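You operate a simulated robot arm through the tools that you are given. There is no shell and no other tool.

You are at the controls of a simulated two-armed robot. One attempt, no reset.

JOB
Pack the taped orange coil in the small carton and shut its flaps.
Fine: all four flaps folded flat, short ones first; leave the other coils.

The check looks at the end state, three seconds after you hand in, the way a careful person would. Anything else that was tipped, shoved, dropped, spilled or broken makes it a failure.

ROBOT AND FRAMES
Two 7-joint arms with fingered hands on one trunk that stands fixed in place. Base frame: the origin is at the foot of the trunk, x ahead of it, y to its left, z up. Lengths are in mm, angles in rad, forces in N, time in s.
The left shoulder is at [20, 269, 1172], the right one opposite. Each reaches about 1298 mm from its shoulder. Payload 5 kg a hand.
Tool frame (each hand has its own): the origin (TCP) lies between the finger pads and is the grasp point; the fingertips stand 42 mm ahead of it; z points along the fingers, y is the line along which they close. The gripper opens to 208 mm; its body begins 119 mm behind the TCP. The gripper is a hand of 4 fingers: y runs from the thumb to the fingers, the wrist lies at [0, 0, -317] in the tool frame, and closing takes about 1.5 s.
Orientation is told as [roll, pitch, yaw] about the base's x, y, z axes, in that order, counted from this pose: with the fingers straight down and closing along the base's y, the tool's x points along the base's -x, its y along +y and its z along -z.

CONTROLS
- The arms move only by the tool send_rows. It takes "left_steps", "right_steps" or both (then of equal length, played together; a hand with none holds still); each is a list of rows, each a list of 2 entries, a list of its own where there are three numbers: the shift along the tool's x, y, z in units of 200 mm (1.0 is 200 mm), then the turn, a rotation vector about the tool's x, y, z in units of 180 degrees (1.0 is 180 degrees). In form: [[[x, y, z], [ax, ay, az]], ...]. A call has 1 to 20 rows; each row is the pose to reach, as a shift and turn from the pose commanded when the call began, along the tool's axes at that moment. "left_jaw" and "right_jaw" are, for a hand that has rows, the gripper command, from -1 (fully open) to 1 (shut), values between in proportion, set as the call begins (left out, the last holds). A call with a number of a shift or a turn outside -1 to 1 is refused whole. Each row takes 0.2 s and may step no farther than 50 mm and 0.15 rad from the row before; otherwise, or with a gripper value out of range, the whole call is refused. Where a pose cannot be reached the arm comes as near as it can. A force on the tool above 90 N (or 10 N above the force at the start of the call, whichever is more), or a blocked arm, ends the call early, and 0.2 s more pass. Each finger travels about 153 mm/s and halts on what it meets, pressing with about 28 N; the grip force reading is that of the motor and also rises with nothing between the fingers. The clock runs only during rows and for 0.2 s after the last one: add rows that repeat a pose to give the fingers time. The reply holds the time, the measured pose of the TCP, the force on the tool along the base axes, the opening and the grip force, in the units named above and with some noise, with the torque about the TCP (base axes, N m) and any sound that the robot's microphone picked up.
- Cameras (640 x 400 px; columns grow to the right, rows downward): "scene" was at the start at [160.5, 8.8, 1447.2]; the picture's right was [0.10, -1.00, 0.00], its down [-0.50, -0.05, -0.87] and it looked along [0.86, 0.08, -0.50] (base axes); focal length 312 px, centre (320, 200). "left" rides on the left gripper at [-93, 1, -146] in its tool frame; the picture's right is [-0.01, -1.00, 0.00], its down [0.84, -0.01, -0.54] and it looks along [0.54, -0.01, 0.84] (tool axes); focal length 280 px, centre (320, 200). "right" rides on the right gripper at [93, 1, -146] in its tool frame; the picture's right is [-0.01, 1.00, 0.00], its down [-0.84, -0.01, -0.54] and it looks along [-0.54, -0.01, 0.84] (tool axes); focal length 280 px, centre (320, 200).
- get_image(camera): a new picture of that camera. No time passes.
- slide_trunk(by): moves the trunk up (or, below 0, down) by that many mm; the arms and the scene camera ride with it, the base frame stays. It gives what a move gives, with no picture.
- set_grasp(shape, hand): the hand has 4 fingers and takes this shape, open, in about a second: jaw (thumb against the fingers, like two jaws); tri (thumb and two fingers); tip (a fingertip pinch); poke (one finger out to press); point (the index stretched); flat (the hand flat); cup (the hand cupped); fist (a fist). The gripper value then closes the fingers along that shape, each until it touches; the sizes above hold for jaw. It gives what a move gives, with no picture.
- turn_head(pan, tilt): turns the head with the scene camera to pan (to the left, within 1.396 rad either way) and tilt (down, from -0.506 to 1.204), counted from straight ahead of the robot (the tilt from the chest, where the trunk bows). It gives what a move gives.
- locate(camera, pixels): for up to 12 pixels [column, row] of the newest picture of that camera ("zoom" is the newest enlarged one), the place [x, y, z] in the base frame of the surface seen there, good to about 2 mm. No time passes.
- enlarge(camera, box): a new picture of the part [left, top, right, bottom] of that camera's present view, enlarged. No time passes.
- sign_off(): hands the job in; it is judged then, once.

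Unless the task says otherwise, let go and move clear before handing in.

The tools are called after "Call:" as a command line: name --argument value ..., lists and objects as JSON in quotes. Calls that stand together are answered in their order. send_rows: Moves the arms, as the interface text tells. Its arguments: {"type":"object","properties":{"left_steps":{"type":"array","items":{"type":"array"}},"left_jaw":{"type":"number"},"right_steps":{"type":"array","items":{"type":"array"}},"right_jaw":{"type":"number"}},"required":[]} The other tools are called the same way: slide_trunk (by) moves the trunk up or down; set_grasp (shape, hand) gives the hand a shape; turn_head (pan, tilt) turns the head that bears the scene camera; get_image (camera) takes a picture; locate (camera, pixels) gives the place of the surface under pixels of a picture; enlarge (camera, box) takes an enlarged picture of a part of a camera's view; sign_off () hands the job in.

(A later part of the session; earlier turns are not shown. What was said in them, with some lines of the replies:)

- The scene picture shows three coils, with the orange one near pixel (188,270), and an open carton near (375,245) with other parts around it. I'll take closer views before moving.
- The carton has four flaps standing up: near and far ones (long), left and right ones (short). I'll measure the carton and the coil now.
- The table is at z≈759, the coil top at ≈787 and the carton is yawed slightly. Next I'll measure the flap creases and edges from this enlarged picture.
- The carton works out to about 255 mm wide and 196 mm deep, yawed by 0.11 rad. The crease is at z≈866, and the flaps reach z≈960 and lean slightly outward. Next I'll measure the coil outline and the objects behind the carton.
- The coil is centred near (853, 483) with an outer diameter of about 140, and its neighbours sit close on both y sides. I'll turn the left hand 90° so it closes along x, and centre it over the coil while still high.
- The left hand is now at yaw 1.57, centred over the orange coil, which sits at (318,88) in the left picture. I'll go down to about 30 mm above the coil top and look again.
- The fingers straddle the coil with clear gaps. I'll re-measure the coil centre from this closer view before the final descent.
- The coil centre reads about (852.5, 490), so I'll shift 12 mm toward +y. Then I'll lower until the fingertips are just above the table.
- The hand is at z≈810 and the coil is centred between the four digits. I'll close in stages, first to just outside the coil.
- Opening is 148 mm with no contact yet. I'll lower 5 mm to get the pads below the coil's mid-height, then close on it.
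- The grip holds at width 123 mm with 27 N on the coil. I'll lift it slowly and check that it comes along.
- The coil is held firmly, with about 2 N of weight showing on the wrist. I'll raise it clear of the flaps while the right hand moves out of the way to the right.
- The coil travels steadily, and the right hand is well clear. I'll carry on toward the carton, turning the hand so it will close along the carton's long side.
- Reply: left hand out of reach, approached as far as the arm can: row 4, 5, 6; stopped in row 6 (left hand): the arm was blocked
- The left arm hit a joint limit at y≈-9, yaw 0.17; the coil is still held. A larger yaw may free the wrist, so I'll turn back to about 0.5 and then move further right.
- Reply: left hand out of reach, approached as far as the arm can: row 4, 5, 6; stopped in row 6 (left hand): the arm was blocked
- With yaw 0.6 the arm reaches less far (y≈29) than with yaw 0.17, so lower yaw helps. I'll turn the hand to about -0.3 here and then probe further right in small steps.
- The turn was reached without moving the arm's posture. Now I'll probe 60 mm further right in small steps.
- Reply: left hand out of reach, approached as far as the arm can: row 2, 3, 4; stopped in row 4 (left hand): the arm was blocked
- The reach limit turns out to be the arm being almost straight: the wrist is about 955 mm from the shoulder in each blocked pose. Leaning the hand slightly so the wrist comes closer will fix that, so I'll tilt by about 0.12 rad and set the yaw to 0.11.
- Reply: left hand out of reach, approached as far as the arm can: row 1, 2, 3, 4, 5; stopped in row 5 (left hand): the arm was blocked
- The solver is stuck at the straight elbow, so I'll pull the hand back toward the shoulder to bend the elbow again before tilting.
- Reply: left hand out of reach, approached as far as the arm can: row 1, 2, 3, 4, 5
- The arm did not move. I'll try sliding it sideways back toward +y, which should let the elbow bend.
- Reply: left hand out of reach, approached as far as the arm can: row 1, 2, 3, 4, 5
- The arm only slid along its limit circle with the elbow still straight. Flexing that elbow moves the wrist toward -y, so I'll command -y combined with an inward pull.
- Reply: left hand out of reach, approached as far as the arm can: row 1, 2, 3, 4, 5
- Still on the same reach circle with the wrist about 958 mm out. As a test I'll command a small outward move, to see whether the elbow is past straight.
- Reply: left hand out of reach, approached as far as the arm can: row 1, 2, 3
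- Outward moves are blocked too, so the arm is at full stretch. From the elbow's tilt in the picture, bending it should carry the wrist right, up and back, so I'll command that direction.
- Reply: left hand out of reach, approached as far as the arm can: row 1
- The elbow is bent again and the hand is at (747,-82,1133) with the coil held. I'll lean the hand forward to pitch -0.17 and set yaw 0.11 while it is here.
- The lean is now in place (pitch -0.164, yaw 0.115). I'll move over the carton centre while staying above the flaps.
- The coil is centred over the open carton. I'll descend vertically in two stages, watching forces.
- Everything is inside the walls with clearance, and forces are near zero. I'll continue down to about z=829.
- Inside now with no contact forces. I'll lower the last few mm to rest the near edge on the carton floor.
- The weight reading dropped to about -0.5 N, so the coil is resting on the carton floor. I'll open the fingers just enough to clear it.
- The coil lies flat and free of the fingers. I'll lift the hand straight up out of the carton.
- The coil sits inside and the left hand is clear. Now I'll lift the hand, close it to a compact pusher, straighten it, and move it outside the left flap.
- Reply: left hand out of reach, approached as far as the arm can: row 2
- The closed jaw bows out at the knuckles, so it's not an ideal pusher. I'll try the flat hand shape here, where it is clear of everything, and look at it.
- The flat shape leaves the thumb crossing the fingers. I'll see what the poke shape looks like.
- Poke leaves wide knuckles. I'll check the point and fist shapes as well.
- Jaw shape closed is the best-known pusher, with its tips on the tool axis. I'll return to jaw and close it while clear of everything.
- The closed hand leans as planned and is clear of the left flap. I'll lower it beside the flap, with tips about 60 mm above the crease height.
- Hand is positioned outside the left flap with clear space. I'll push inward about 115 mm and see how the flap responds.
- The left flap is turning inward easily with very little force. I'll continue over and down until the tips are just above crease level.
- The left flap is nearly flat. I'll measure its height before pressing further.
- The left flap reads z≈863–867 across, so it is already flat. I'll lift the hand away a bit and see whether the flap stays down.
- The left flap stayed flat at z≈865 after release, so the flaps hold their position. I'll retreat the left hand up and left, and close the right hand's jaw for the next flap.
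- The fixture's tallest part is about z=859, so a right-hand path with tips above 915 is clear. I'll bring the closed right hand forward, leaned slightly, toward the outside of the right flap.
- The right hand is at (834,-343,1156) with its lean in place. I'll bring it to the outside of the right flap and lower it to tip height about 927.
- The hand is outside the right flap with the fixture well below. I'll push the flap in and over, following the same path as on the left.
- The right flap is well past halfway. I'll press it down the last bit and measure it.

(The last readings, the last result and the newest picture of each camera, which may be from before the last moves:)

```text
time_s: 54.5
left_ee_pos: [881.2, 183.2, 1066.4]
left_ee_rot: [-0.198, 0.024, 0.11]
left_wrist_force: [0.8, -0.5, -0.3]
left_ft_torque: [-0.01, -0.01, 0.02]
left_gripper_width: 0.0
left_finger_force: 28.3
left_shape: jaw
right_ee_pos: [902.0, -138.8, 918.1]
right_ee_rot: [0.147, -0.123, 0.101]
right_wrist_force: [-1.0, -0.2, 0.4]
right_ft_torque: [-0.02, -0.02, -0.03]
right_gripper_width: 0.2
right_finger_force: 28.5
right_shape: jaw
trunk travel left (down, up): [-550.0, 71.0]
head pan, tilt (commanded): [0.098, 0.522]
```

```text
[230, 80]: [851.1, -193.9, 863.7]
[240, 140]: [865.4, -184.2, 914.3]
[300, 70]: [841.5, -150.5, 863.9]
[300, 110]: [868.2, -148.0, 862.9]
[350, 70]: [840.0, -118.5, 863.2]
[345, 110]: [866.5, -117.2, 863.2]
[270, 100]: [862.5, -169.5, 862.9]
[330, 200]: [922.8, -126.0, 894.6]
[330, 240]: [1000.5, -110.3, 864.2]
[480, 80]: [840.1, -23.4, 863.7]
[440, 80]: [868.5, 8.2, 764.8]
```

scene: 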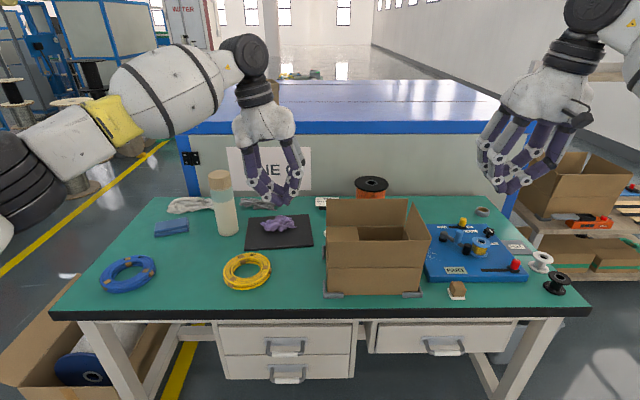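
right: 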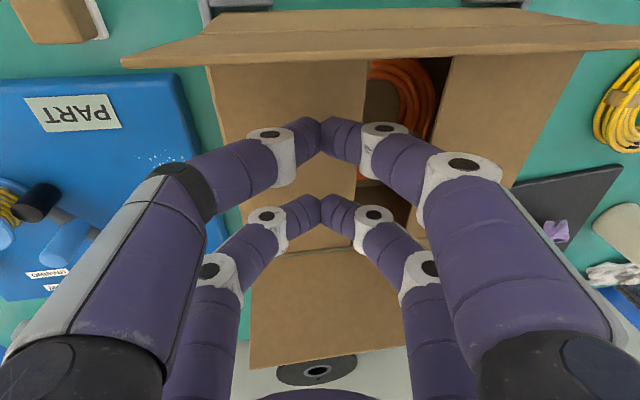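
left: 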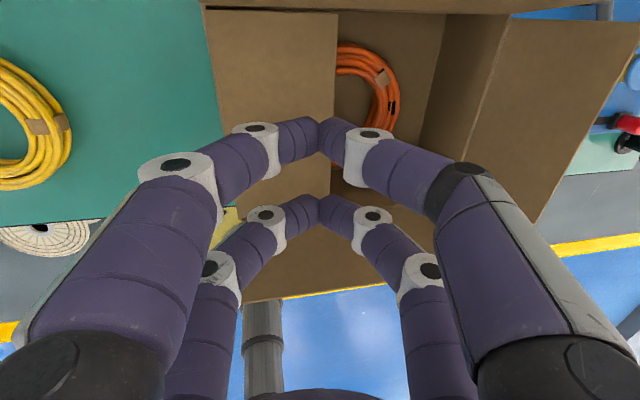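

The right flap is flat at z≈863 too. Next is the far flap: I'll raise the right hand clear and turn it about 90° so its open jaw can straddle the far flap's top edge.

Call:
send_rows --right_steps '[[[-0.0218, 0.0254, -0.172], [0, 0, 0]], [[-0.0437, 0.0509, -0.3435], [0, 0, 0]], [[-0.0655, 0.0763, -0.515], [0, 0, 0]], [[-0.0873, 0.1018, -0.687], [0, 0, 0]], [[-0.0873, 0.1018, -0.687], [0.0048, -0.0056, 0.0375]], [[-0.0873, 0.1018, -0.687], [0.0095, -0.0111, 0.075]], [[-0.0873, 0.1018, -0.687], [0.0143, -0.0167, 0.1125]], [[-0.0873, 0.1018, -0.687], [0.019, -0.0222, 0.15]], [[-0.0873, 0.1018, -0.687], [0.0238, -0.0278, 0.1875]], [[-0.0873, 0.1018, -0.687], [0.0286, -0.0333, 0.225]], [[-0.0873, 0.1018, -0.687], [0.0333, -0.0389, 0.2625]], [[-0.0873, 0.1018, -0.687], [0.0381, -0.0444, 0.3]], [[-0.0873, 0.1018, -0.687], [0.0429, -0.05, 0.3374]], [[-0.0873, 0.1018, -0.687], [0.0476, -0.0555, 0.3749]], [[-0.0873, 0.1018, -0.687], [0.0524, -0.0611, 0.4124]], [[-0.0873, 0.1018, -0.687], [0.0571, -0.0666, 0.4499]], [[-0.0873, 0.1018, -0.687], [0.0619, -0.0722, 0.4874]], [[-0.0873, 0.1018, -0.687], [0.0619, -0.0722, 0.4874]]]'

Call:
get_image --camera "scene"

Call:
get_image --camera "right"

```text
time_s: 58.3
left_ee_pos: [880.3, 185.3, 1065.4]
left_ee_rot: [-0.198, 0.023, 0.11]
left_wrist_force: [-0.1, -0.4, 0.0]
left_ft_torque: [-0.03, -0.03, 0.02]
left_gripper_width: 0.0
left_finger_force: 27.4
left_shape: jaw
right_ee_pos: [968.1, -167.0, 1070.9]
right_ee_rot: [0.12, -0.111, -1.136]
right_wrist_force: [0.3, -0.5, -0.3]
right_ft_torque: [-0.03, -0.04, -0.01]
right_gripper_width: 0.0
right_finger_force: 28.0
right_shape: jaw
right hand out of reach, approached as far as the arm can: row 12, 13, 14, 15, 16, 17, 18
trunk travel left (down, up): [-550.0, 71.0]
head pan, tilt (commanded): [0.098, 0.522]
```

```text
taken
```

scene: 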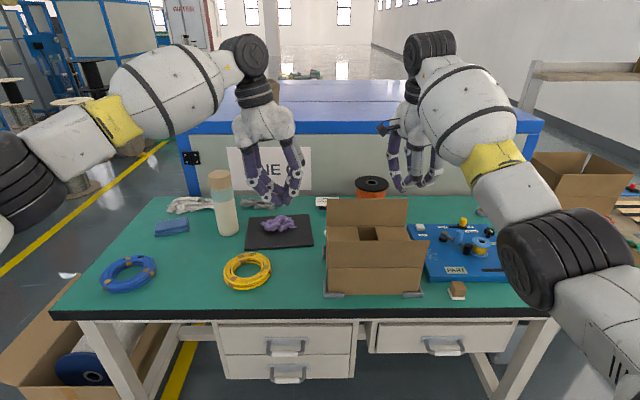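

```text
taken
```

right: 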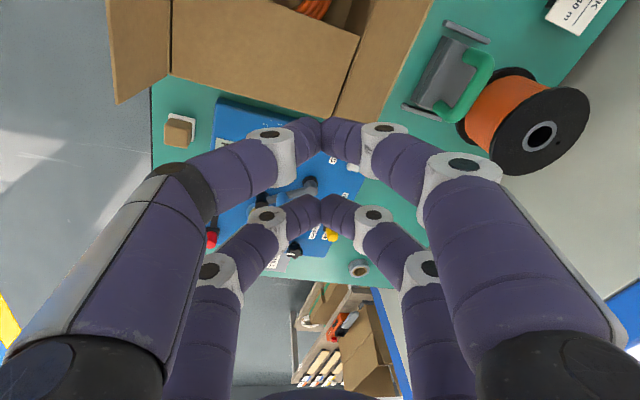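

The right wrist ran into its turning limit near yaw -1.1. I'll undo that turn and instead go over the far flap at normal yaw with a stronger forward lean.

Call:
send_rows --right_steps '[[[0, 0, 0], [-0.0048, 0.0056, -0.0375]], [[0, 0, 0], [-0.0095, 0.0111, -0.075]], [[0, 0, 0], [-0.0143, 0.0167, -0.1125]], [[0, 0, 0], [-0.019, 0.0222, -0.15]], [[0, 0, 0], [-0.0238, 0.0278, -0.1875]], [[0, 0, 0], [-0.0286, 0.0333, -0.225]], [[0, 0, 0], [-0.0333, 0.0389, -0.2625]], [[0, 0, 0], [-0.0381, 0.0444, -0.3]], [[0, 0, 0], [-0.0429, 0.05, -0.3374]], [[0, 0, 0], [-0.0476, 0.0555, -0.3749]], [[0, 0, 0], [-0.0476, 0.0555, -0.3749]]]'

Call:
get_image --camera "scene"

```text
time_s: 60.7
left_ee_pos: [881.4, 183.2, 1066.7]
left_ee_rot: [-0.2, 0.023, 0.112]
left_wrist_force: [0.3, 0.1, -0.4]
left_ft_torque: [0.04, 0.02, 0.0]
left_gripper_width: 0.2
left_finger_force: 28.0
left_shape: jaw
right_ee_pos: [965.4, -166.7, 1069.8]
right_ee_rot: [0.15, -0.096, 0.06]
right_wrist_force: [-0.7, 0.4, 0.0]
right_ft_torque: [-0.02, -0.03, 0.01]
right_gripper_width: 0.0
right_finger_force: 28.0
right_shape: jaw
trunk travel left (down, up): [-550.0, 71.0]
head pan, tilt (commanded): [0.098, 0.522]
```

```text
taken
```

scene: 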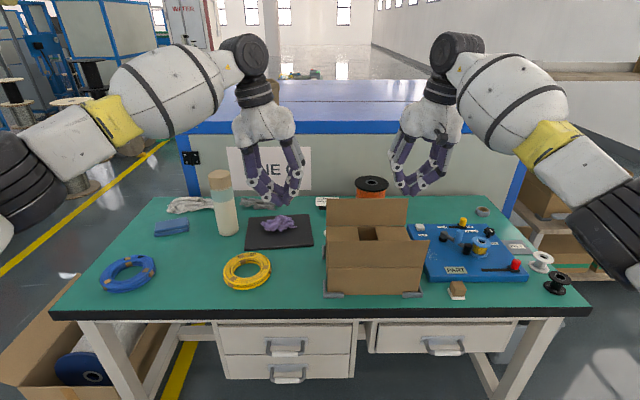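

The yaw is back to 0.06 at (965,-167,1070). Now I'll lean the hand well forward (pitch about -0.5, roll 0), which also brings the wrist back toward the shoulder.

Call:
send_rows --right_steps '[[[0, 0, -0.02], [0.012, -0.0322, -0.004]], [[0, 0, -0.04], [0.024, -0.0643, -0.008]], [[0, 0, -0.06], [0.036, -0.0965, -0.012]], [[0, 0, -0.06], [0.0477, -0.1286, -0.0159]], [[0, 0, -0.06], [0.0477, -0.1286, -0.0159]]]'

Call:
get_image --camera "scene"

```text
time_s: 61.9
left_ee_pos: [881.0, 183.2, 1066.8]
left_ee_rot: [-0.199, 0.022, 0.109]
left_wrist_force: [0.5, -0.5, 0.0]
left_ft_torque: [0.02, -0.03, 0.03]
left_gripper_width: 0.2
left_finger_force: 28.3
left_shape: jaw
right_ee_pos: [964.1, -169.5, 1080.8]
right_ee_rot: [-0.008, -0.502, 0.081]
right_wrist_force: [0.1, 0.1, -0.1]
right_ft_torque: [-0.02, -0.04, 0.0]
right_gripper_width: 0.3
right_finger_force: 27.5
right_shape: jaw
trunk travel left (down, up): [-550.0, 71.0]
head pan, tilt (commanded): [0.098, 0.522]
```

```text
taken
```

scene: 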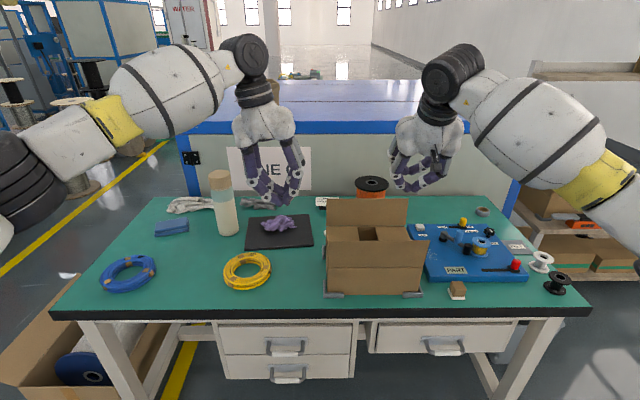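

The lean is now -0.5 rad. I'll move over and beyond the far flap, staying above its top edge.

Call:
send_rows --right_steps '[[[-0.114, 0.116, 0.09], [0, 0, 0]], [[-0.228, 0.233, 0.18], [0, 0, 0]], [[-0.341, 0.349, 0.27], [0, 0, 0]], [[-0.4553, 0.4653, 0.36], [0, 0, 0]], [[-0.4553, 0.4653, 0.36], [0, 0, 0]]]'

Call:
get_image --camera "right"

Call:
enlarge --camera "scene" --box '[290, 60, 510, 310]'

Call:
get_image --camera "left"

```text
time_s: 63.1
left_ee_pos: [881.8, 180.5, 1065.9]
left_ee_rot: [-0.197, 0.023, 0.108]
left_wrist_force: [0.0, -0.7, 0.4]
left_ft_torque: [0.13, 0.05, -0.01]
left_gripper_width: 0.2
left_finger_force: 28.1
left_shape: jaw
right_ee_pos: [1073.6, -68.4, 1059.4]
right_ee_rot: [-0.008, -0.505, 0.081]
right_wrist_force: [-0.4, -1.0, -1.2]
right_ft_torque: [0.12, 0.03, 0.05]
right_gripper_width: 0.2
right_finger_force: 27.7
right_shape: jaw
trunk travel left (down, up): [-550.0, 71.0]
head pan, tilt (commanded): [0.098, 0.522]
```

```text
taken
```

right: 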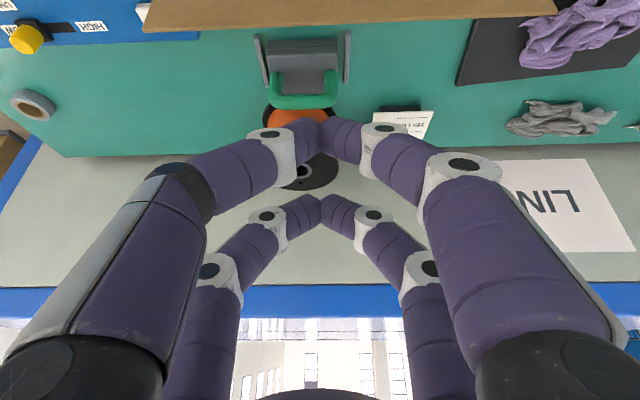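

```text
1.60 times, centred on (400, 185) of scene
```

zoom: 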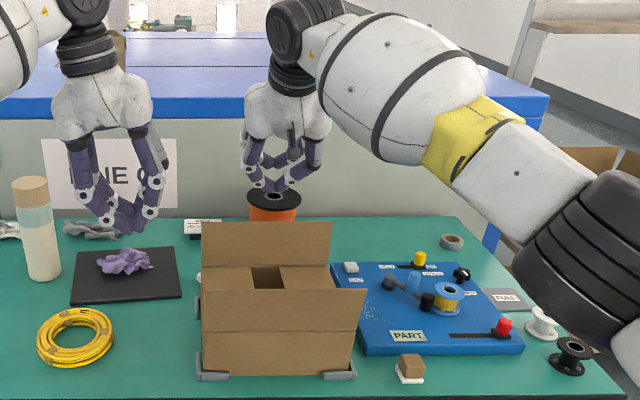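

```text
taken
```

left: 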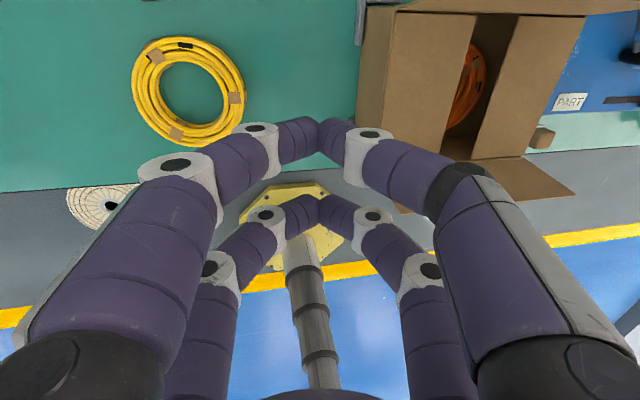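

The right hand is over and beyond the far flap. A grey and green tool lies behind the carton around (300,85) in the right picture, so I'll measure its height and the flap edge before lowering.

Call:
locate --camera "right" --pixels '[[300, 102], [305, 65], [270, 55], [345, 60], [300, 90], [280, 180], [300, 115], [200, 25], [400, 12], [540, 8], [405, 118], [170, 20]]'

```text
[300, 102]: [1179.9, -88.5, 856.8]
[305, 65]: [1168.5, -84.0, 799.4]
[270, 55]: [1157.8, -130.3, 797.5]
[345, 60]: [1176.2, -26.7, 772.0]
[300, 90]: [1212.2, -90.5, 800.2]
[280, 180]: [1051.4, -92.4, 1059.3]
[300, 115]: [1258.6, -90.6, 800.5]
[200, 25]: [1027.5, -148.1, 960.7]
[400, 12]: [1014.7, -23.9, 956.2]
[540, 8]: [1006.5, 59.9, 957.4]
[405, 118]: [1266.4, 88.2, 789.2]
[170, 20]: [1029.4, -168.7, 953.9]
```

The tool behind tops out at z≈857 and x≥1158, clear of my path, and the flap's top edge is at x'≈1005. I'll lower the hand behind the flap.

Call:
send_rows --right_steps '[[[0.06, 0.001, 0.11], [0, 0, 0]], [[0.12, 0.002, 0.219], [0, 0, 0]], [[0.1805, 0.0026, 0.3287], [0, 0, 0]], [[0.1805, 0.0026, 0.3287], [0, 0, 0]]]'

Call:
get_image --camera "right"

Call:
enlarge --camera "scene" --box '[290, 100, 490, 310]'

```text
time_s: 64.1
left_ee_pos: [881.5, 183.1, 1067.2]
left_ee_rot: [-0.199, 0.021, 0.11]
left_wrist_force: [-1.0, -0.2, 0.7]
left_ft_torque: [-0.02, -0.09, 0.0]
left_gripper_width: 0.4
left_finger_force: 27.8
left_shape: jaw
right_ee_pos: [1073.3, -65.2, 986.6]
right_ee_rot: [-0.008, -0.502, 0.083]
right_wrist_force: [0.0, -0.4, 0.1]
right_ft_torque: [-0.04, -0.01, 0.03]
right_gripper_width: 0.0
right_finger_force: 27.6
right_shape: jaw
trunk travel left (down, up): [-550.0, 71.0]
head pan, tilt (commanded): [0.098, 0.522]
```

```text
taken
```

right: 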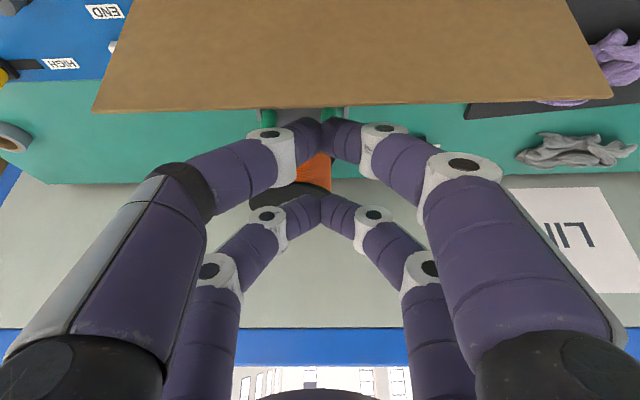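

```text
1.90 times, centred on (390, 205) of scene
```

zoom: 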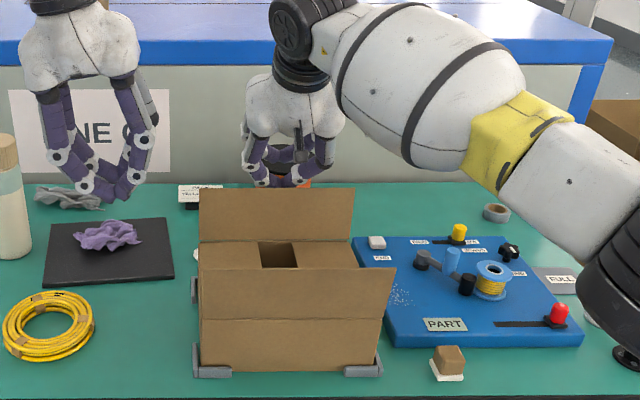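

The tips are behind the flap with no contact. I'll pull it toward the robot and downward along an arc.

Call:
send_rows --right_steps '[[[0.1314, -0.005, -0.0721], [0, 0, 0]], [[0.2678, -0.0099, -0.1354], [0, 0, 0]], [[0.3917, -0.0138, -0.1693], [0, 0, 0]], [[0.4986, -0.0168, -0.1823], [0, 0, 0]], [[0.5796, -0.0186, -0.1696], [0, 0, 0]]]'

Call:
get_image --camera "right"

Call:
enlarge --camera "scene" --box '[290, 100, 490, 310]'

```text
time_s: 65.3
left_ee_pos: [881.6, 182.2, 1065.4]
left_ee_rot: [-0.199, 0.022, 0.11]
left_wrist_force: [0.8, -0.4, 0.1]
left_ft_torque: [0.01, 0.04, -0.01]
left_gripper_width: 0.0
left_finger_force: 28.3
left_shape: jaw
right_ee_pos: [956.8, -80.9, 960.1]
right_ee_rot: [-0.008, -0.502, 0.083]
right_wrist_force: [-0.2, 0.4, -0.6]
right_ft_torque: [0.04, 0.03, 0.0]
right_gripper_width: 0.0
right_finger_force: 27.8
right_shape: jaw
trunk travel left (down, up): [-550.0, 71.0]
head pan, tilt (commanded): [0.098, 0.522]
```

```text
taken
```

right: 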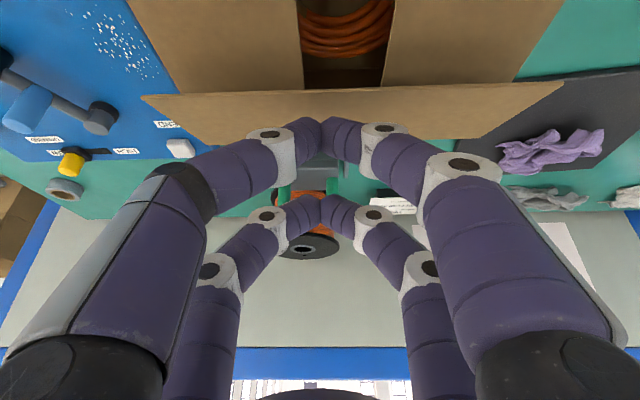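

```text
1.90 times, centred on (390, 205) of scene
```

zoom: 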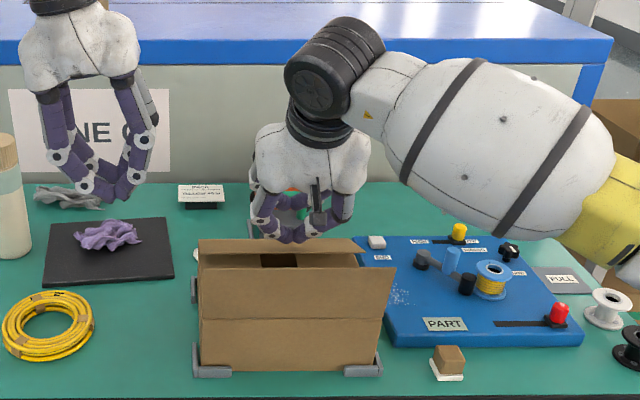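

The far flap is following down nicely. I'll press it toward flat and measure its height.

Call:
send_rows --right_steps '[[[0.0551, -0.001, 0.0382], [0, 0, 0]], [[0.0793, -0.001, 0.082], [0, 0, 0]], [[0.0897, -0.001, 0.1219], [0, 0, 0]], [[0.0897, -0.001, 0.1219], [0, 0, 0]]]'

Call:
get_image --camera "right"

Call:
locate --camera "right" --pixels '[[200, 95], [300, 95], [400, 95], [480, 90], [200, 115], [240, 70], [450, 70], [345, 60]]'

```text
time_s: 66.3
left_ee_pos: [880.9, 182.5, 1066.2]
left_ee_rot: [-0.199, 0.023, 0.109]
left_wrist_force: [-0.7, 0.0, 0.2]
left_ft_torque: [-0.01, -0.03, 0.01]
left_gripper_width: 0.0
left_finger_force: 27.8
left_shape: jaw
right_ee_pos: [952.2, -81.9, 929.0]
right_ee_rot: [-0.008, -0.503, 0.082]
right_wrist_force: [-0.2, -0.4, -0.2]
right_ft_torque: [0.0, -0.01, 0.04]
right_gripper_width: 0.0
right_finger_force: 27.6
right_shape: jaw
trunk travel left (down, up): [-550.0, 71.0]
head pan, tilt (commanded): [0.098, 0.522]
```

```text
taken
```

right: 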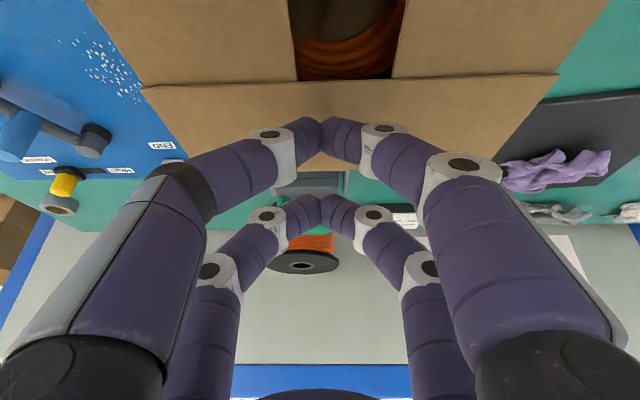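

```text
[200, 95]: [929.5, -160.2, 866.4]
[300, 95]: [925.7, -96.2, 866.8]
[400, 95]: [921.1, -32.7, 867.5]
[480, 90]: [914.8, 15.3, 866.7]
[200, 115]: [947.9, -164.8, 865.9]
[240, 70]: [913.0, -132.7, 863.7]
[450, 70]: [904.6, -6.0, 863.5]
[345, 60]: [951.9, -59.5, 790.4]
```

The far flap is flat at z≈866.5, resting on the short ones. I'll lift the right hand and check the flap stays, then go to the near side.

Call:
send_rows --right_steps '[[[-0.078, -0.001, -0.142], [0, 0, 0]], [[-0.156, -0.002, -0.285], [0, 0, 0]], [[-0.235, -0.0035, -0.427], [0, 0, 0]], [[-0.3128, -0.0046, -0.5698], [0, 0, 0]], [[-0.3128, -0.0046, -0.5698], [0, 0, 0]]]'

Call:
get_image --camera "right"

Call:
get_image --camera "scene"

```text
time_s: 67.5
left_ee_pos: [882.3, 183.0, 1065.5]
left_ee_rot: [-0.2, 0.024, 0.11]
left_wrist_force: [0.7, 0.1, -0.4]
left_ft_torque: [0.02, 0.04, 0.01]
left_gripper_width: 0.0
left_finger_force: 28.0
left_shape: jaw
right_ee_pos: [952.3, -82.1, 1058.3]
right_ee_rot: [-0.009, -0.502, 0.082]
right_wrist_force: [0.6, 0.8, -1.2]
right_ft_torque: [0.0, 0.0, -0.01]
right_gripper_width: 0.0
right_finger_force: 27.9
right_shape: jaw
trunk travel left (down, up): [-550.0, 71.0]
head pan, tilt (commanded): [0.098, 0.522]
```

```text
taken
```

right: 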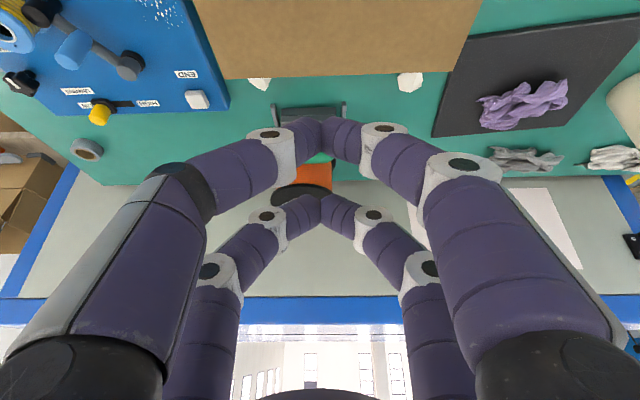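

```text
taken
```

scene: 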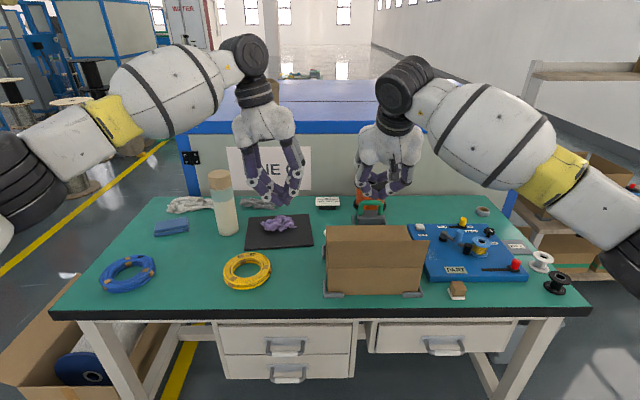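

The far flap stayed flat. I'll bring the right hand back over the near flap to the robot side, straightening its lean as it goes.

Call:
send_rows --right_steps '[[[0.157, -0.006, -0.086], [0, 0.032, 0]], [[0.314, -0.012, -0.172], [0, 0.064, 0]], [[0.471, -0.018, -0.258], [0, 0.096, 0]], [[0.628, -0.024, -0.345], [0, 0.127, 0]], [[0.785, -0.03, -0.431], [0, 0.127, 0]], [[0.942, -0.0356, -0.517], [0, 0.127, 0]], [[0.942, -0.0356, -0.517], [0, 0.127, 0]]]'

Call:
get_image --camera "right"

Call:
get_image --camera "scene"

```text
time_s: 69.1
left_ee_pos: [881.2, 184.3, 1064.9]
left_ee_rot: [-0.199, 0.022, 0.11]
left_wrist_force: [0.0, -0.1, -0.4]
left_ft_torque: [-0.01, 0.02, 0.02]
left_gripper_width: 0.1
left_finger_force: 28.1
left_shape: jaw
right_ee_pos: [737.4, -105.6, 1061.4]
right_ee_rot: [-0.007, -0.104, 0.078]
right_wrist_force: [-0.4, 0.3, 0.0]
right_ft_torque: [0.02, -0.01, 0.0]
right_gripper_width: 0.1
right_finger_force: 28.5
right_shape: jaw
trunk travel left (down, up): [-550.0, 71.0]
head pan, tilt (commanded): [0.098, 0.522]
```

```text
taken
```

right: 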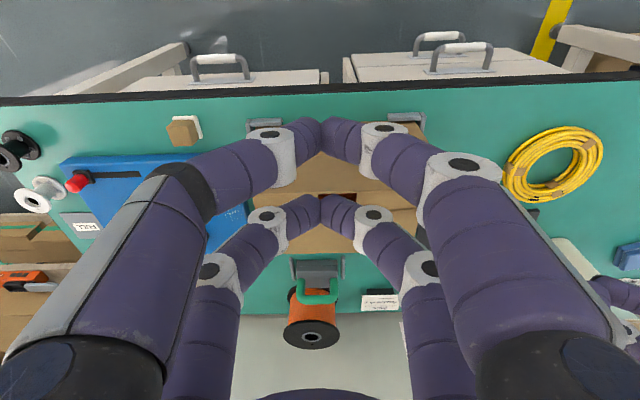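

```text
taken
```

scene: 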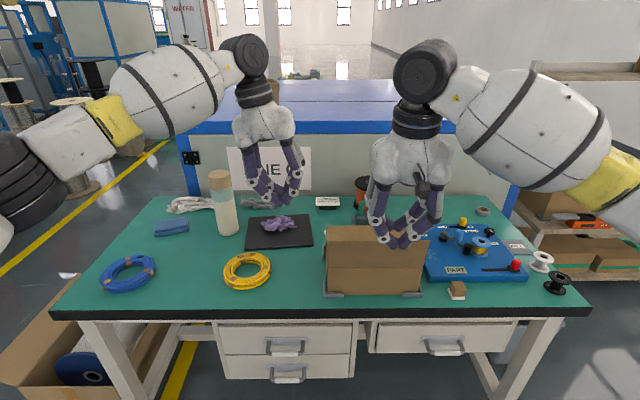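

The right hand is now on the near side, clear of the near flap. I'll tip it slightly so the far digits lead and lower it in front of the flap.

Call:
send_rows --right_steps '[[[0.03, 0.0005, 0.1], [0, 0.035, 0]], [[0.05, 0.001, 0.22], [0, 0.07, 0]], [[0.07, 0.0015, 0.34], [0, 0.07, 0]], [[0.088, 0.002, 0.4584], [0, 0.07, 0]], [[0.088, 0.002, 0.4584], [0, 0.07, 0]]]'

Call:
get_image --camera "right"

Call:
enlarge --camera "scene" --box '[290, 100, 490, 310]'

Call:
get_image --camera "left"

```text
time_s: 70.3
left_ee_pos: [881.8, 182.0, 1065.6]
left_ee_rot: [-0.199, 0.022, 0.11]
left_wrist_force: [-0.3, 0.1, -0.3]
left_ft_torque: [-0.02, -0.05, -0.01]
left_gripper_width: 0.0
left_finger_force: 27.7
left_shape: jaw
right_ee_pos: [731.6, -105.9, 967.8]
right_ee_rot: [-0.007, 0.114, 0.076]
right_wrist_force: [0.2, 1.2, 0.0]
right_ft_torque: [0.01, -0.05, 0.01]
right_gripper_width: 0.0
right_finger_force: 28.2
right_shape: jaw
trunk travel left (down, up): [-550.0, 71.0]
head pan, tilt (commanded): [0.098, 0.522]
```

```text
taken
```

right: 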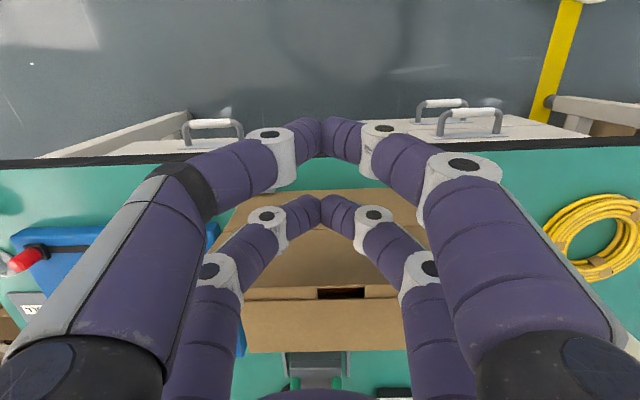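

```text
1.90 times, centred on (390, 205) of scene
```

zoom: 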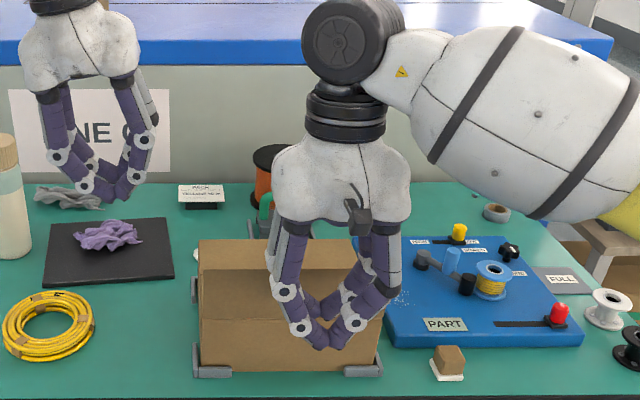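

```text
taken
```

left: 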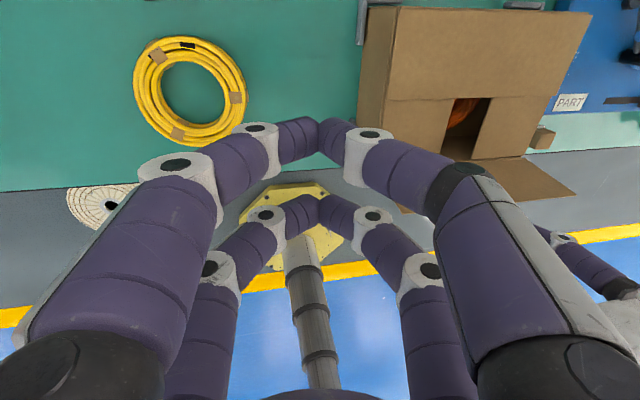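

The hand is in front of the near flap with clearance. I'll push it inward and over, along the same kind of arc.

Call:
send_rows --right_steps '[[[-0.149, 0.005, -0.0171], [0, 0, 0]], [[-0.2979, 0.01, -0.0342], [0, 0, 0]], [[-0.4237, 0.0143, -0.0336], [0, 0, 0]], [[-0.5265, 0.0179, -0.0152], [0, 0, 0]], [[-0.606, 0.0207, 0.021], [0, 0, 0]], [[-0.6525, 0.0225, 0.076], [0, 0, 0]]]'

Call:
get_image --camera "right"

Call:
enlarge --camera "scene" --box '[290, 100, 490, 310]'

Call:
get_image --camera "left"

```text
time_s: 71.7
left_ee_pos: [882.4, 182.3, 1065.7]
left_ee_rot: [-0.199, 0.022, 0.11]
left_wrist_force: [0.1, -0.1, -0.6]
left_ft_torque: [0.0, 0.05, -0.04]
left_gripper_width: 0.1
left_finger_force: 28.5
left_shape: jaw
right_ee_pos: [856.1, -92.0, 934.8]
right_ee_rot: [-0.01, 0.118, 0.077]
right_wrist_force: [0.9, -0.4, -0.3]
right_ft_torque: [0.03, 0.06, 0.02]
right_gripper_width: 0.1
right_finger_force: 28.4
right_shape: jaw
trunk travel left (down, up): [-550.0, 71.0]
head pan, tilt (commanded): [0.098, 0.522]
```

```text
taken
```

right: 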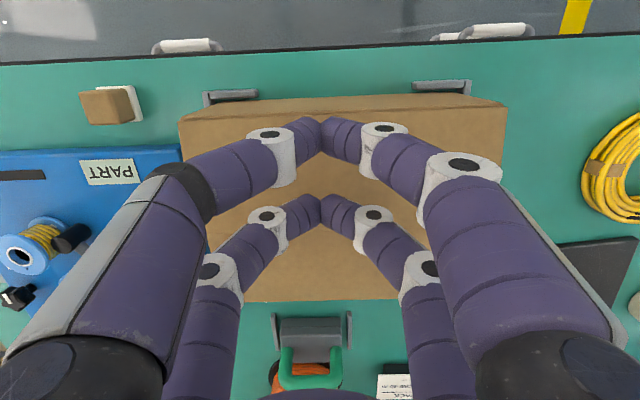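

```text
1.90 times, centred on (390, 205) of scene
```

zoom: 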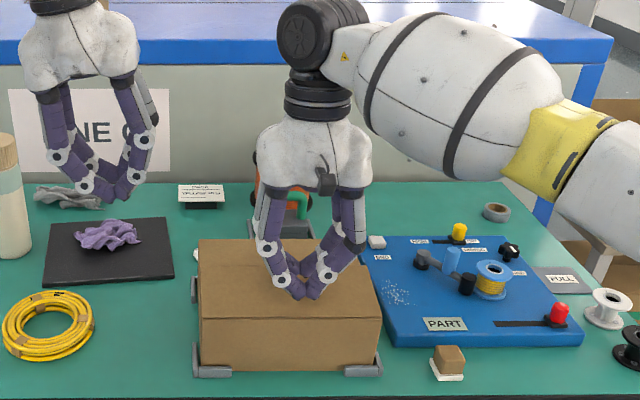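

```text
taken
```

left: 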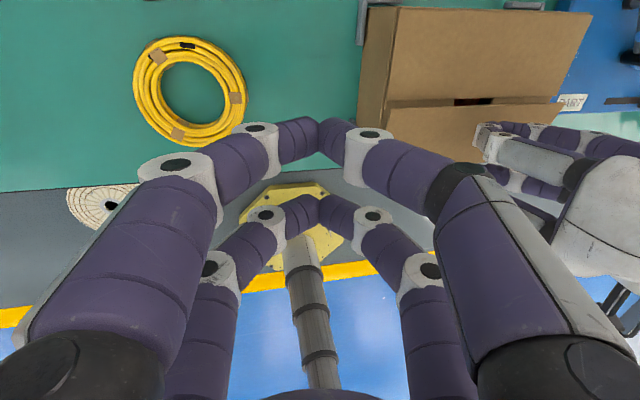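

The near flap is almost down. I'll press the last ~15 mm and measure all the flaps.

Call:
send_rows --right_steps '[[[-0.006, 0.0005, 0.0348], [0, 0, 0]], [[-0.006, 0.001, 0.0646], [0, 0, 0]], [[-0.006, 0.001, 0.0745], [0, 0, 0]], [[-0.006, 0.001, 0.0745], [0, 0, 0]]]'

Call:
get_image --camera "right"

Call:
locate --camera "right" --pixels '[[230, 120], [300, 110], [450, 110], [220, 200], [450, 150], [330, 170], [260, 250], [380, 260], [330, 280], [330, 235], [300, 290]]'

Call:
get_image --camera "left"

Call:
locate --camera "left" --pixels '[[420, 30], [540, 40], [410, 80], [520, 90], [420, 105], [480, 108], [440, 92], [470, 92], [500, 93], [400, 120], [560, 70]]'

```text
time_s: 72.7
left_ee_pos: [880.0, 183.2, 1066.5]
left_ee_rot: [-0.198, 0.023, 0.11]
left_wrist_force: [0.2, 0.9, 0.2]
left_ft_torque: [-0.01, -0.02, 0.02]
left_gripper_width: 0.0
left_finger_force: 28.3
left_shape: jaw
right_ee_pos: [855.0, -91.1, 921.5]
right_ee_rot: [-0.008, 0.117, 0.077]
right_wrist_force: [-0.7, 1.2, 0.2]
right_ft_torque: [0.05, -0.01, -0.01]
right_gripper_width: 0.0
right_finger_force: 28.0
right_shape: jaw
trunk travel left (down, up): [-550.0, 71.0]
head pan, tilt (commanded): [0.098, 0.522]
```

```text
taken
```

right: 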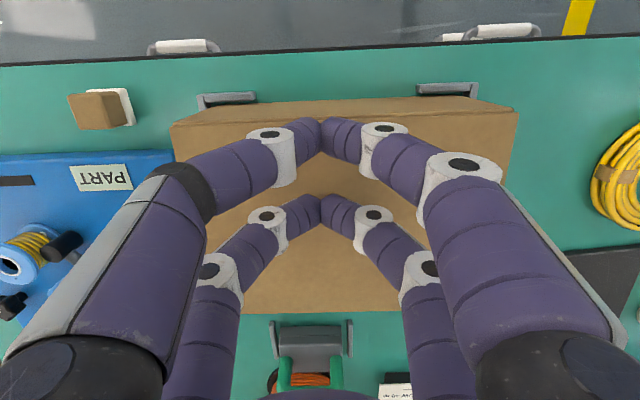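

```text
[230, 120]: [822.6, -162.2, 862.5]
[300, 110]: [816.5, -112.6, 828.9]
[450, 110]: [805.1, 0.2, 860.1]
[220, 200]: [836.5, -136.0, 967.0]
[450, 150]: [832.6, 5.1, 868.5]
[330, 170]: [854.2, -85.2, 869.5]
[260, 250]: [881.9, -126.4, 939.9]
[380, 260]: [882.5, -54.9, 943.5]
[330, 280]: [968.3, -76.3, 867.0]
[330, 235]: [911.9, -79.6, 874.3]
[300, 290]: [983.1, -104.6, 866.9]
```

```text
taken
```

left: 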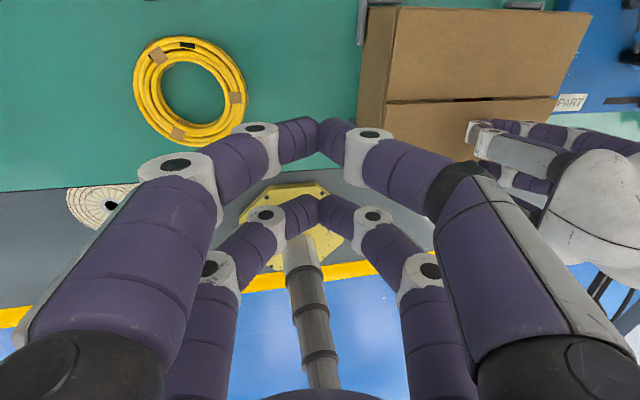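

```text
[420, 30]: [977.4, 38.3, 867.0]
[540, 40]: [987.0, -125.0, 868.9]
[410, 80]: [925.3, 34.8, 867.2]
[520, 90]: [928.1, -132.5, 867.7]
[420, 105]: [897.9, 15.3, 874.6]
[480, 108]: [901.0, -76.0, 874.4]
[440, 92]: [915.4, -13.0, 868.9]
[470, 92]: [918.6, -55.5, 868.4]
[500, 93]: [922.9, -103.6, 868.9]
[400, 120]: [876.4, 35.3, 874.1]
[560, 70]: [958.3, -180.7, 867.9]
```

The near flap's inner edge reads z≈874, about 7 mm above the far flap at 867–868. I'll press it down a few mm more.

Call:
send_rows --right_steps '[[[-0.001, 0, 0.01], [0, 0, 0]], [[-0.002, 0, 0.02], [0, 0, 0]], [[-0.003, 0, 0.03], [0, 0, 0]], [[-0.003, 0, 0.03], [0, 0, 0]]]'

Call:
get_image --camera "left"

Call:
locate --camera "left" --pixels '[[420, 105], [480, 108], [400, 120], [440, 110], [520, 105], [410, 80], [520, 85], [460, 90]]'

```text
time_s: 73.7
left_ee_pos: [881.3, 183.3, 1066.4]
left_ee_rot: [-0.201, 0.023, 0.11]
left_wrist_force: [1.0, 0.2, 0.5]
left_ft_torque: [0.01, -0.01, 0.0]
left_gripper_width: 0.2
left_finger_force: 27.4
left_shape: jaw
right_ee_pos: [854.8, -91.1, 915.8]
right_ee_rot: [-0.007, 0.115, 0.076]
right_wrist_force: [-0.1, 1.6, 0.2]
right_ft_torque: [-0.02, 0.04, 0.02]
right_gripper_width: 0.0
right_finger_force: 28.2
right_shape: jaw
trunk travel left (down, up): [-550.0, 71.0]
head pan, tilt (commanded): [0.098, 0.522]
```

```text
taken
```

left: 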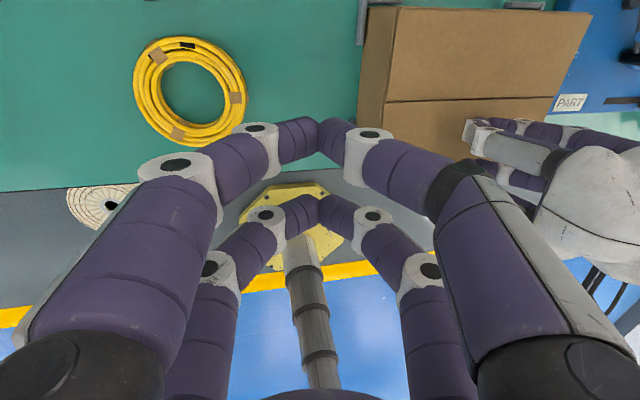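

```text
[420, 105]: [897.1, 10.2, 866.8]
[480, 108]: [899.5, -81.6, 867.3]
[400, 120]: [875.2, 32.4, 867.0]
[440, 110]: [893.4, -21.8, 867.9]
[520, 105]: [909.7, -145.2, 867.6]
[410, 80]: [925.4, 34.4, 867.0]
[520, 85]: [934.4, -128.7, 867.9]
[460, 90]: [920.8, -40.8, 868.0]
```

The near flap now reads z≈867, level with the far one. I'll lift the right hand straight up and check everything stays shut.

Call:
send_rows --right_steps '[[[0.0057, 0, -0.05], [0, 0, 0]], [[0.0228, -0.001, -0.199], [0, 0, 0]], [[0.0455, -0.003, -0.397], [0, 0, 0]], [[0.0683, -0.004, -0.596], [0, 0, 0]], [[0.0854, -0.005, -0.745], [0, 0, 0]], [[0.0854, -0.005, -0.745], [0, 0, 0]]]'

Call:
get_image --camera "right"

Call:
get_image --camera "left"

Call:
get_image --camera "scene"

```text
time_s: 75.1
left_ee_pos: [881.3, 182.9, 1063.5]
left_ee_rot: [-0.197, 0.023, 0.11]
left_wrist_force: [0.2, 0.4, -0.5]
left_ft_torque: [-0.02, 0.05, -0.01]
left_gripper_width: 0.0
left_finger_force: 27.5
left_shape: jaw
right_ee_pos: [854.5, -90.6, 1066.1]
right_ee_rot: [-0.005, 0.118, 0.076]
right_wrist_force: [-0.7, -0.3, -0.4]
right_ft_torque: [-0.01, 0.04, -0.03]
right_gripper_width: 0.0
right_finger_force: 27.9
right_shape: jaw
trunk travel left (down, up): [-550.0, 71.0]
head pan, tilt (commanded): [0.098, 0.522]
```

```text
taken
```

right: 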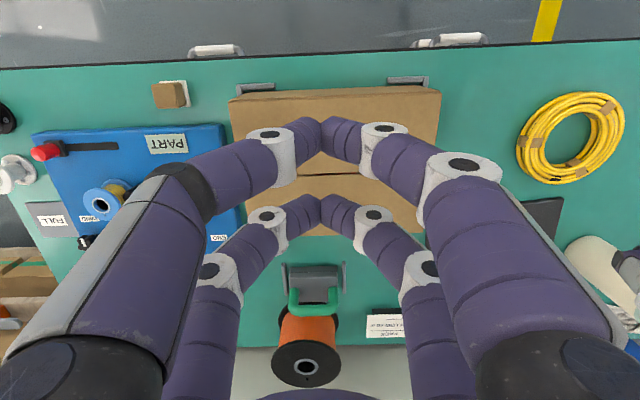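

```text
taken
```

left: 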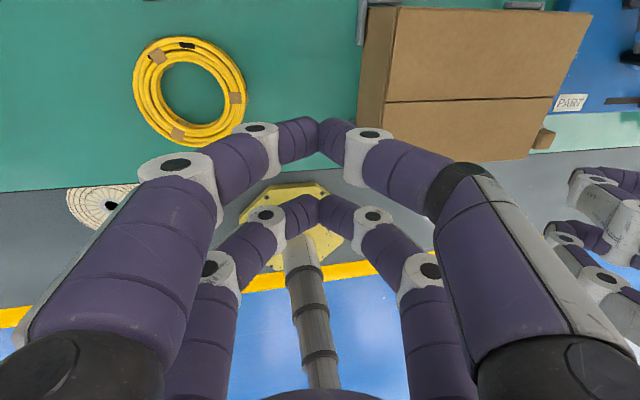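

```text
taken
```

scene: 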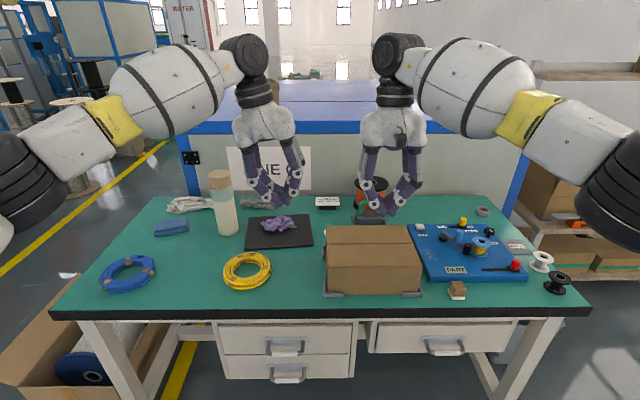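

All four flaps are shut with just a thin seam at (375,100) in the left view. I'll move the right hand clear and then do a final careful check of heights and surroundings.

Call:
send_rows --right_steps '[[[0.138, -0.115, -0.025], [0, 0, 0]], [[0.276, -0.231, -0.051], [0, 0, 0]], [[0.414, -0.346, -0.076], [0, 0, 0]], [[0.552, -0.461, -0.101], [0, 0, 0]], [[0.69, -0.577, -0.127], [0, 0, 0]], [[0.828, -0.692, -0.152], [0, 0, 0]], [[0.828, -0.692, -0.152], [0, 0, 0]]]'

Call:
enlarge --camera "scene" --box '[290, 190, 490, 310]'

Call:
locate --camera "zoom" --pixels '[[130, 130], [250, 130], [360, 130], [130, 165], [250, 165], [370, 165], [120, 195], [250, 200], [380, 200], [125, 180], [380, 180], [250, 180]]'

Call:
enlarge --camera "scene" --box '[80, 160, 340, 320]'

Call:
get_image --camera "scene"

```text
time_s: 76.7
left_ee_pos: [880.8, 184.1, 1065.2]
left_ee_rot: [-0.2, 0.025, 0.112]
left_wrist_force: [0.9, 1.1, -0.1]
left_ft_torque: [-0.13, 0.0, -0.01]
left_gripper_width: 0.1
left_finger_force: 28.0
left_shape: jaw
right_ee_pos: [705.7, -239.8, 1114.5]
right_ee_rot: [-0.009, 0.117, 0.08]
right_wrist_force: [0.7, 0.6, 0.2]
right_ft_torque: [-0.05, 0.06, 0.04]
right_gripper_width: 0.1
right_finger_force: 28.2
right_shape: jaw
trunk travel left (down, up): [-550.0, 71.0]
head pan, tilt (commanded): [0.098, 0.522]
```

```text
3.20 times, centred on (390, 250) of scene
```

zoom: 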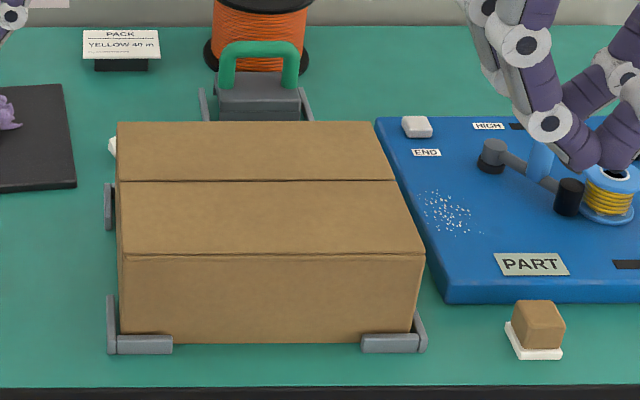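

```text
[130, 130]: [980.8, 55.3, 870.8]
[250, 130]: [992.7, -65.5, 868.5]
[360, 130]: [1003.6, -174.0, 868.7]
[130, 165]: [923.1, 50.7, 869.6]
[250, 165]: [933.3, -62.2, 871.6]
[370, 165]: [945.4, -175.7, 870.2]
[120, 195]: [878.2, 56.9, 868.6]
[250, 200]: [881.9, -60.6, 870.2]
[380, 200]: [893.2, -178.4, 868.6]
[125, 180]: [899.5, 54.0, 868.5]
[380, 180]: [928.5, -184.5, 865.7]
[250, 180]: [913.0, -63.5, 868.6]
```

```text
2.46 times, centred on (210, 240) of scene
```

zoom: 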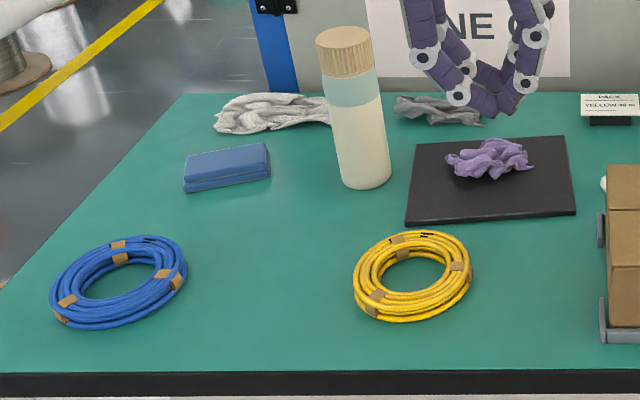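

```text
taken
```

scene: 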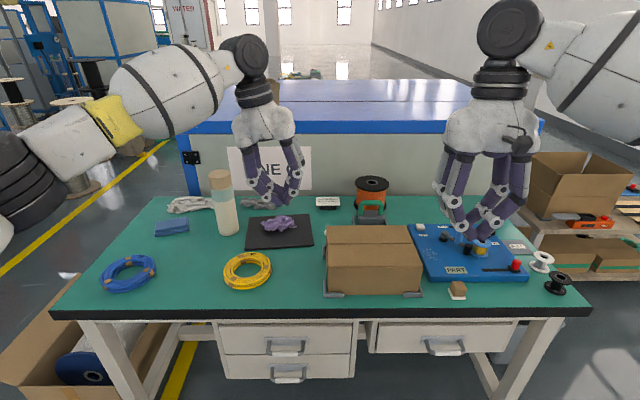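

The carton top reads z≈866–872 across all the points I checked, with just a closed seam at zoom row 180. The blue and yellow coils, the bottle, the tray and the fixture are where they started, and both hands are clear. I noticed a card behind the carton reading "PACK YELLOW 40 m", but the job asks for the orange coil, so that is what I packed. Handing in now.

Call:
sign_off

```text
The job is handed in.
```

The orange taped coil is in the small carton, lying flat on its floor. All four flaps are folded flat: the two short ones went down first, then the far and near long ones.

- **Flaps:** in the last measurements before handing in, the closed top read about z 866–872 mm across all the points I checked. The flaps stayed down after I let go.
- **Surroundings:** the blue and yellow coils and the other items on the table looked undisturbed. Both hands were clear when I handed in.
- **Card behind the carton:** it reads "PACK YELLOW 40 m", which doesn't match this job. I packed the orange coil, as you asked.
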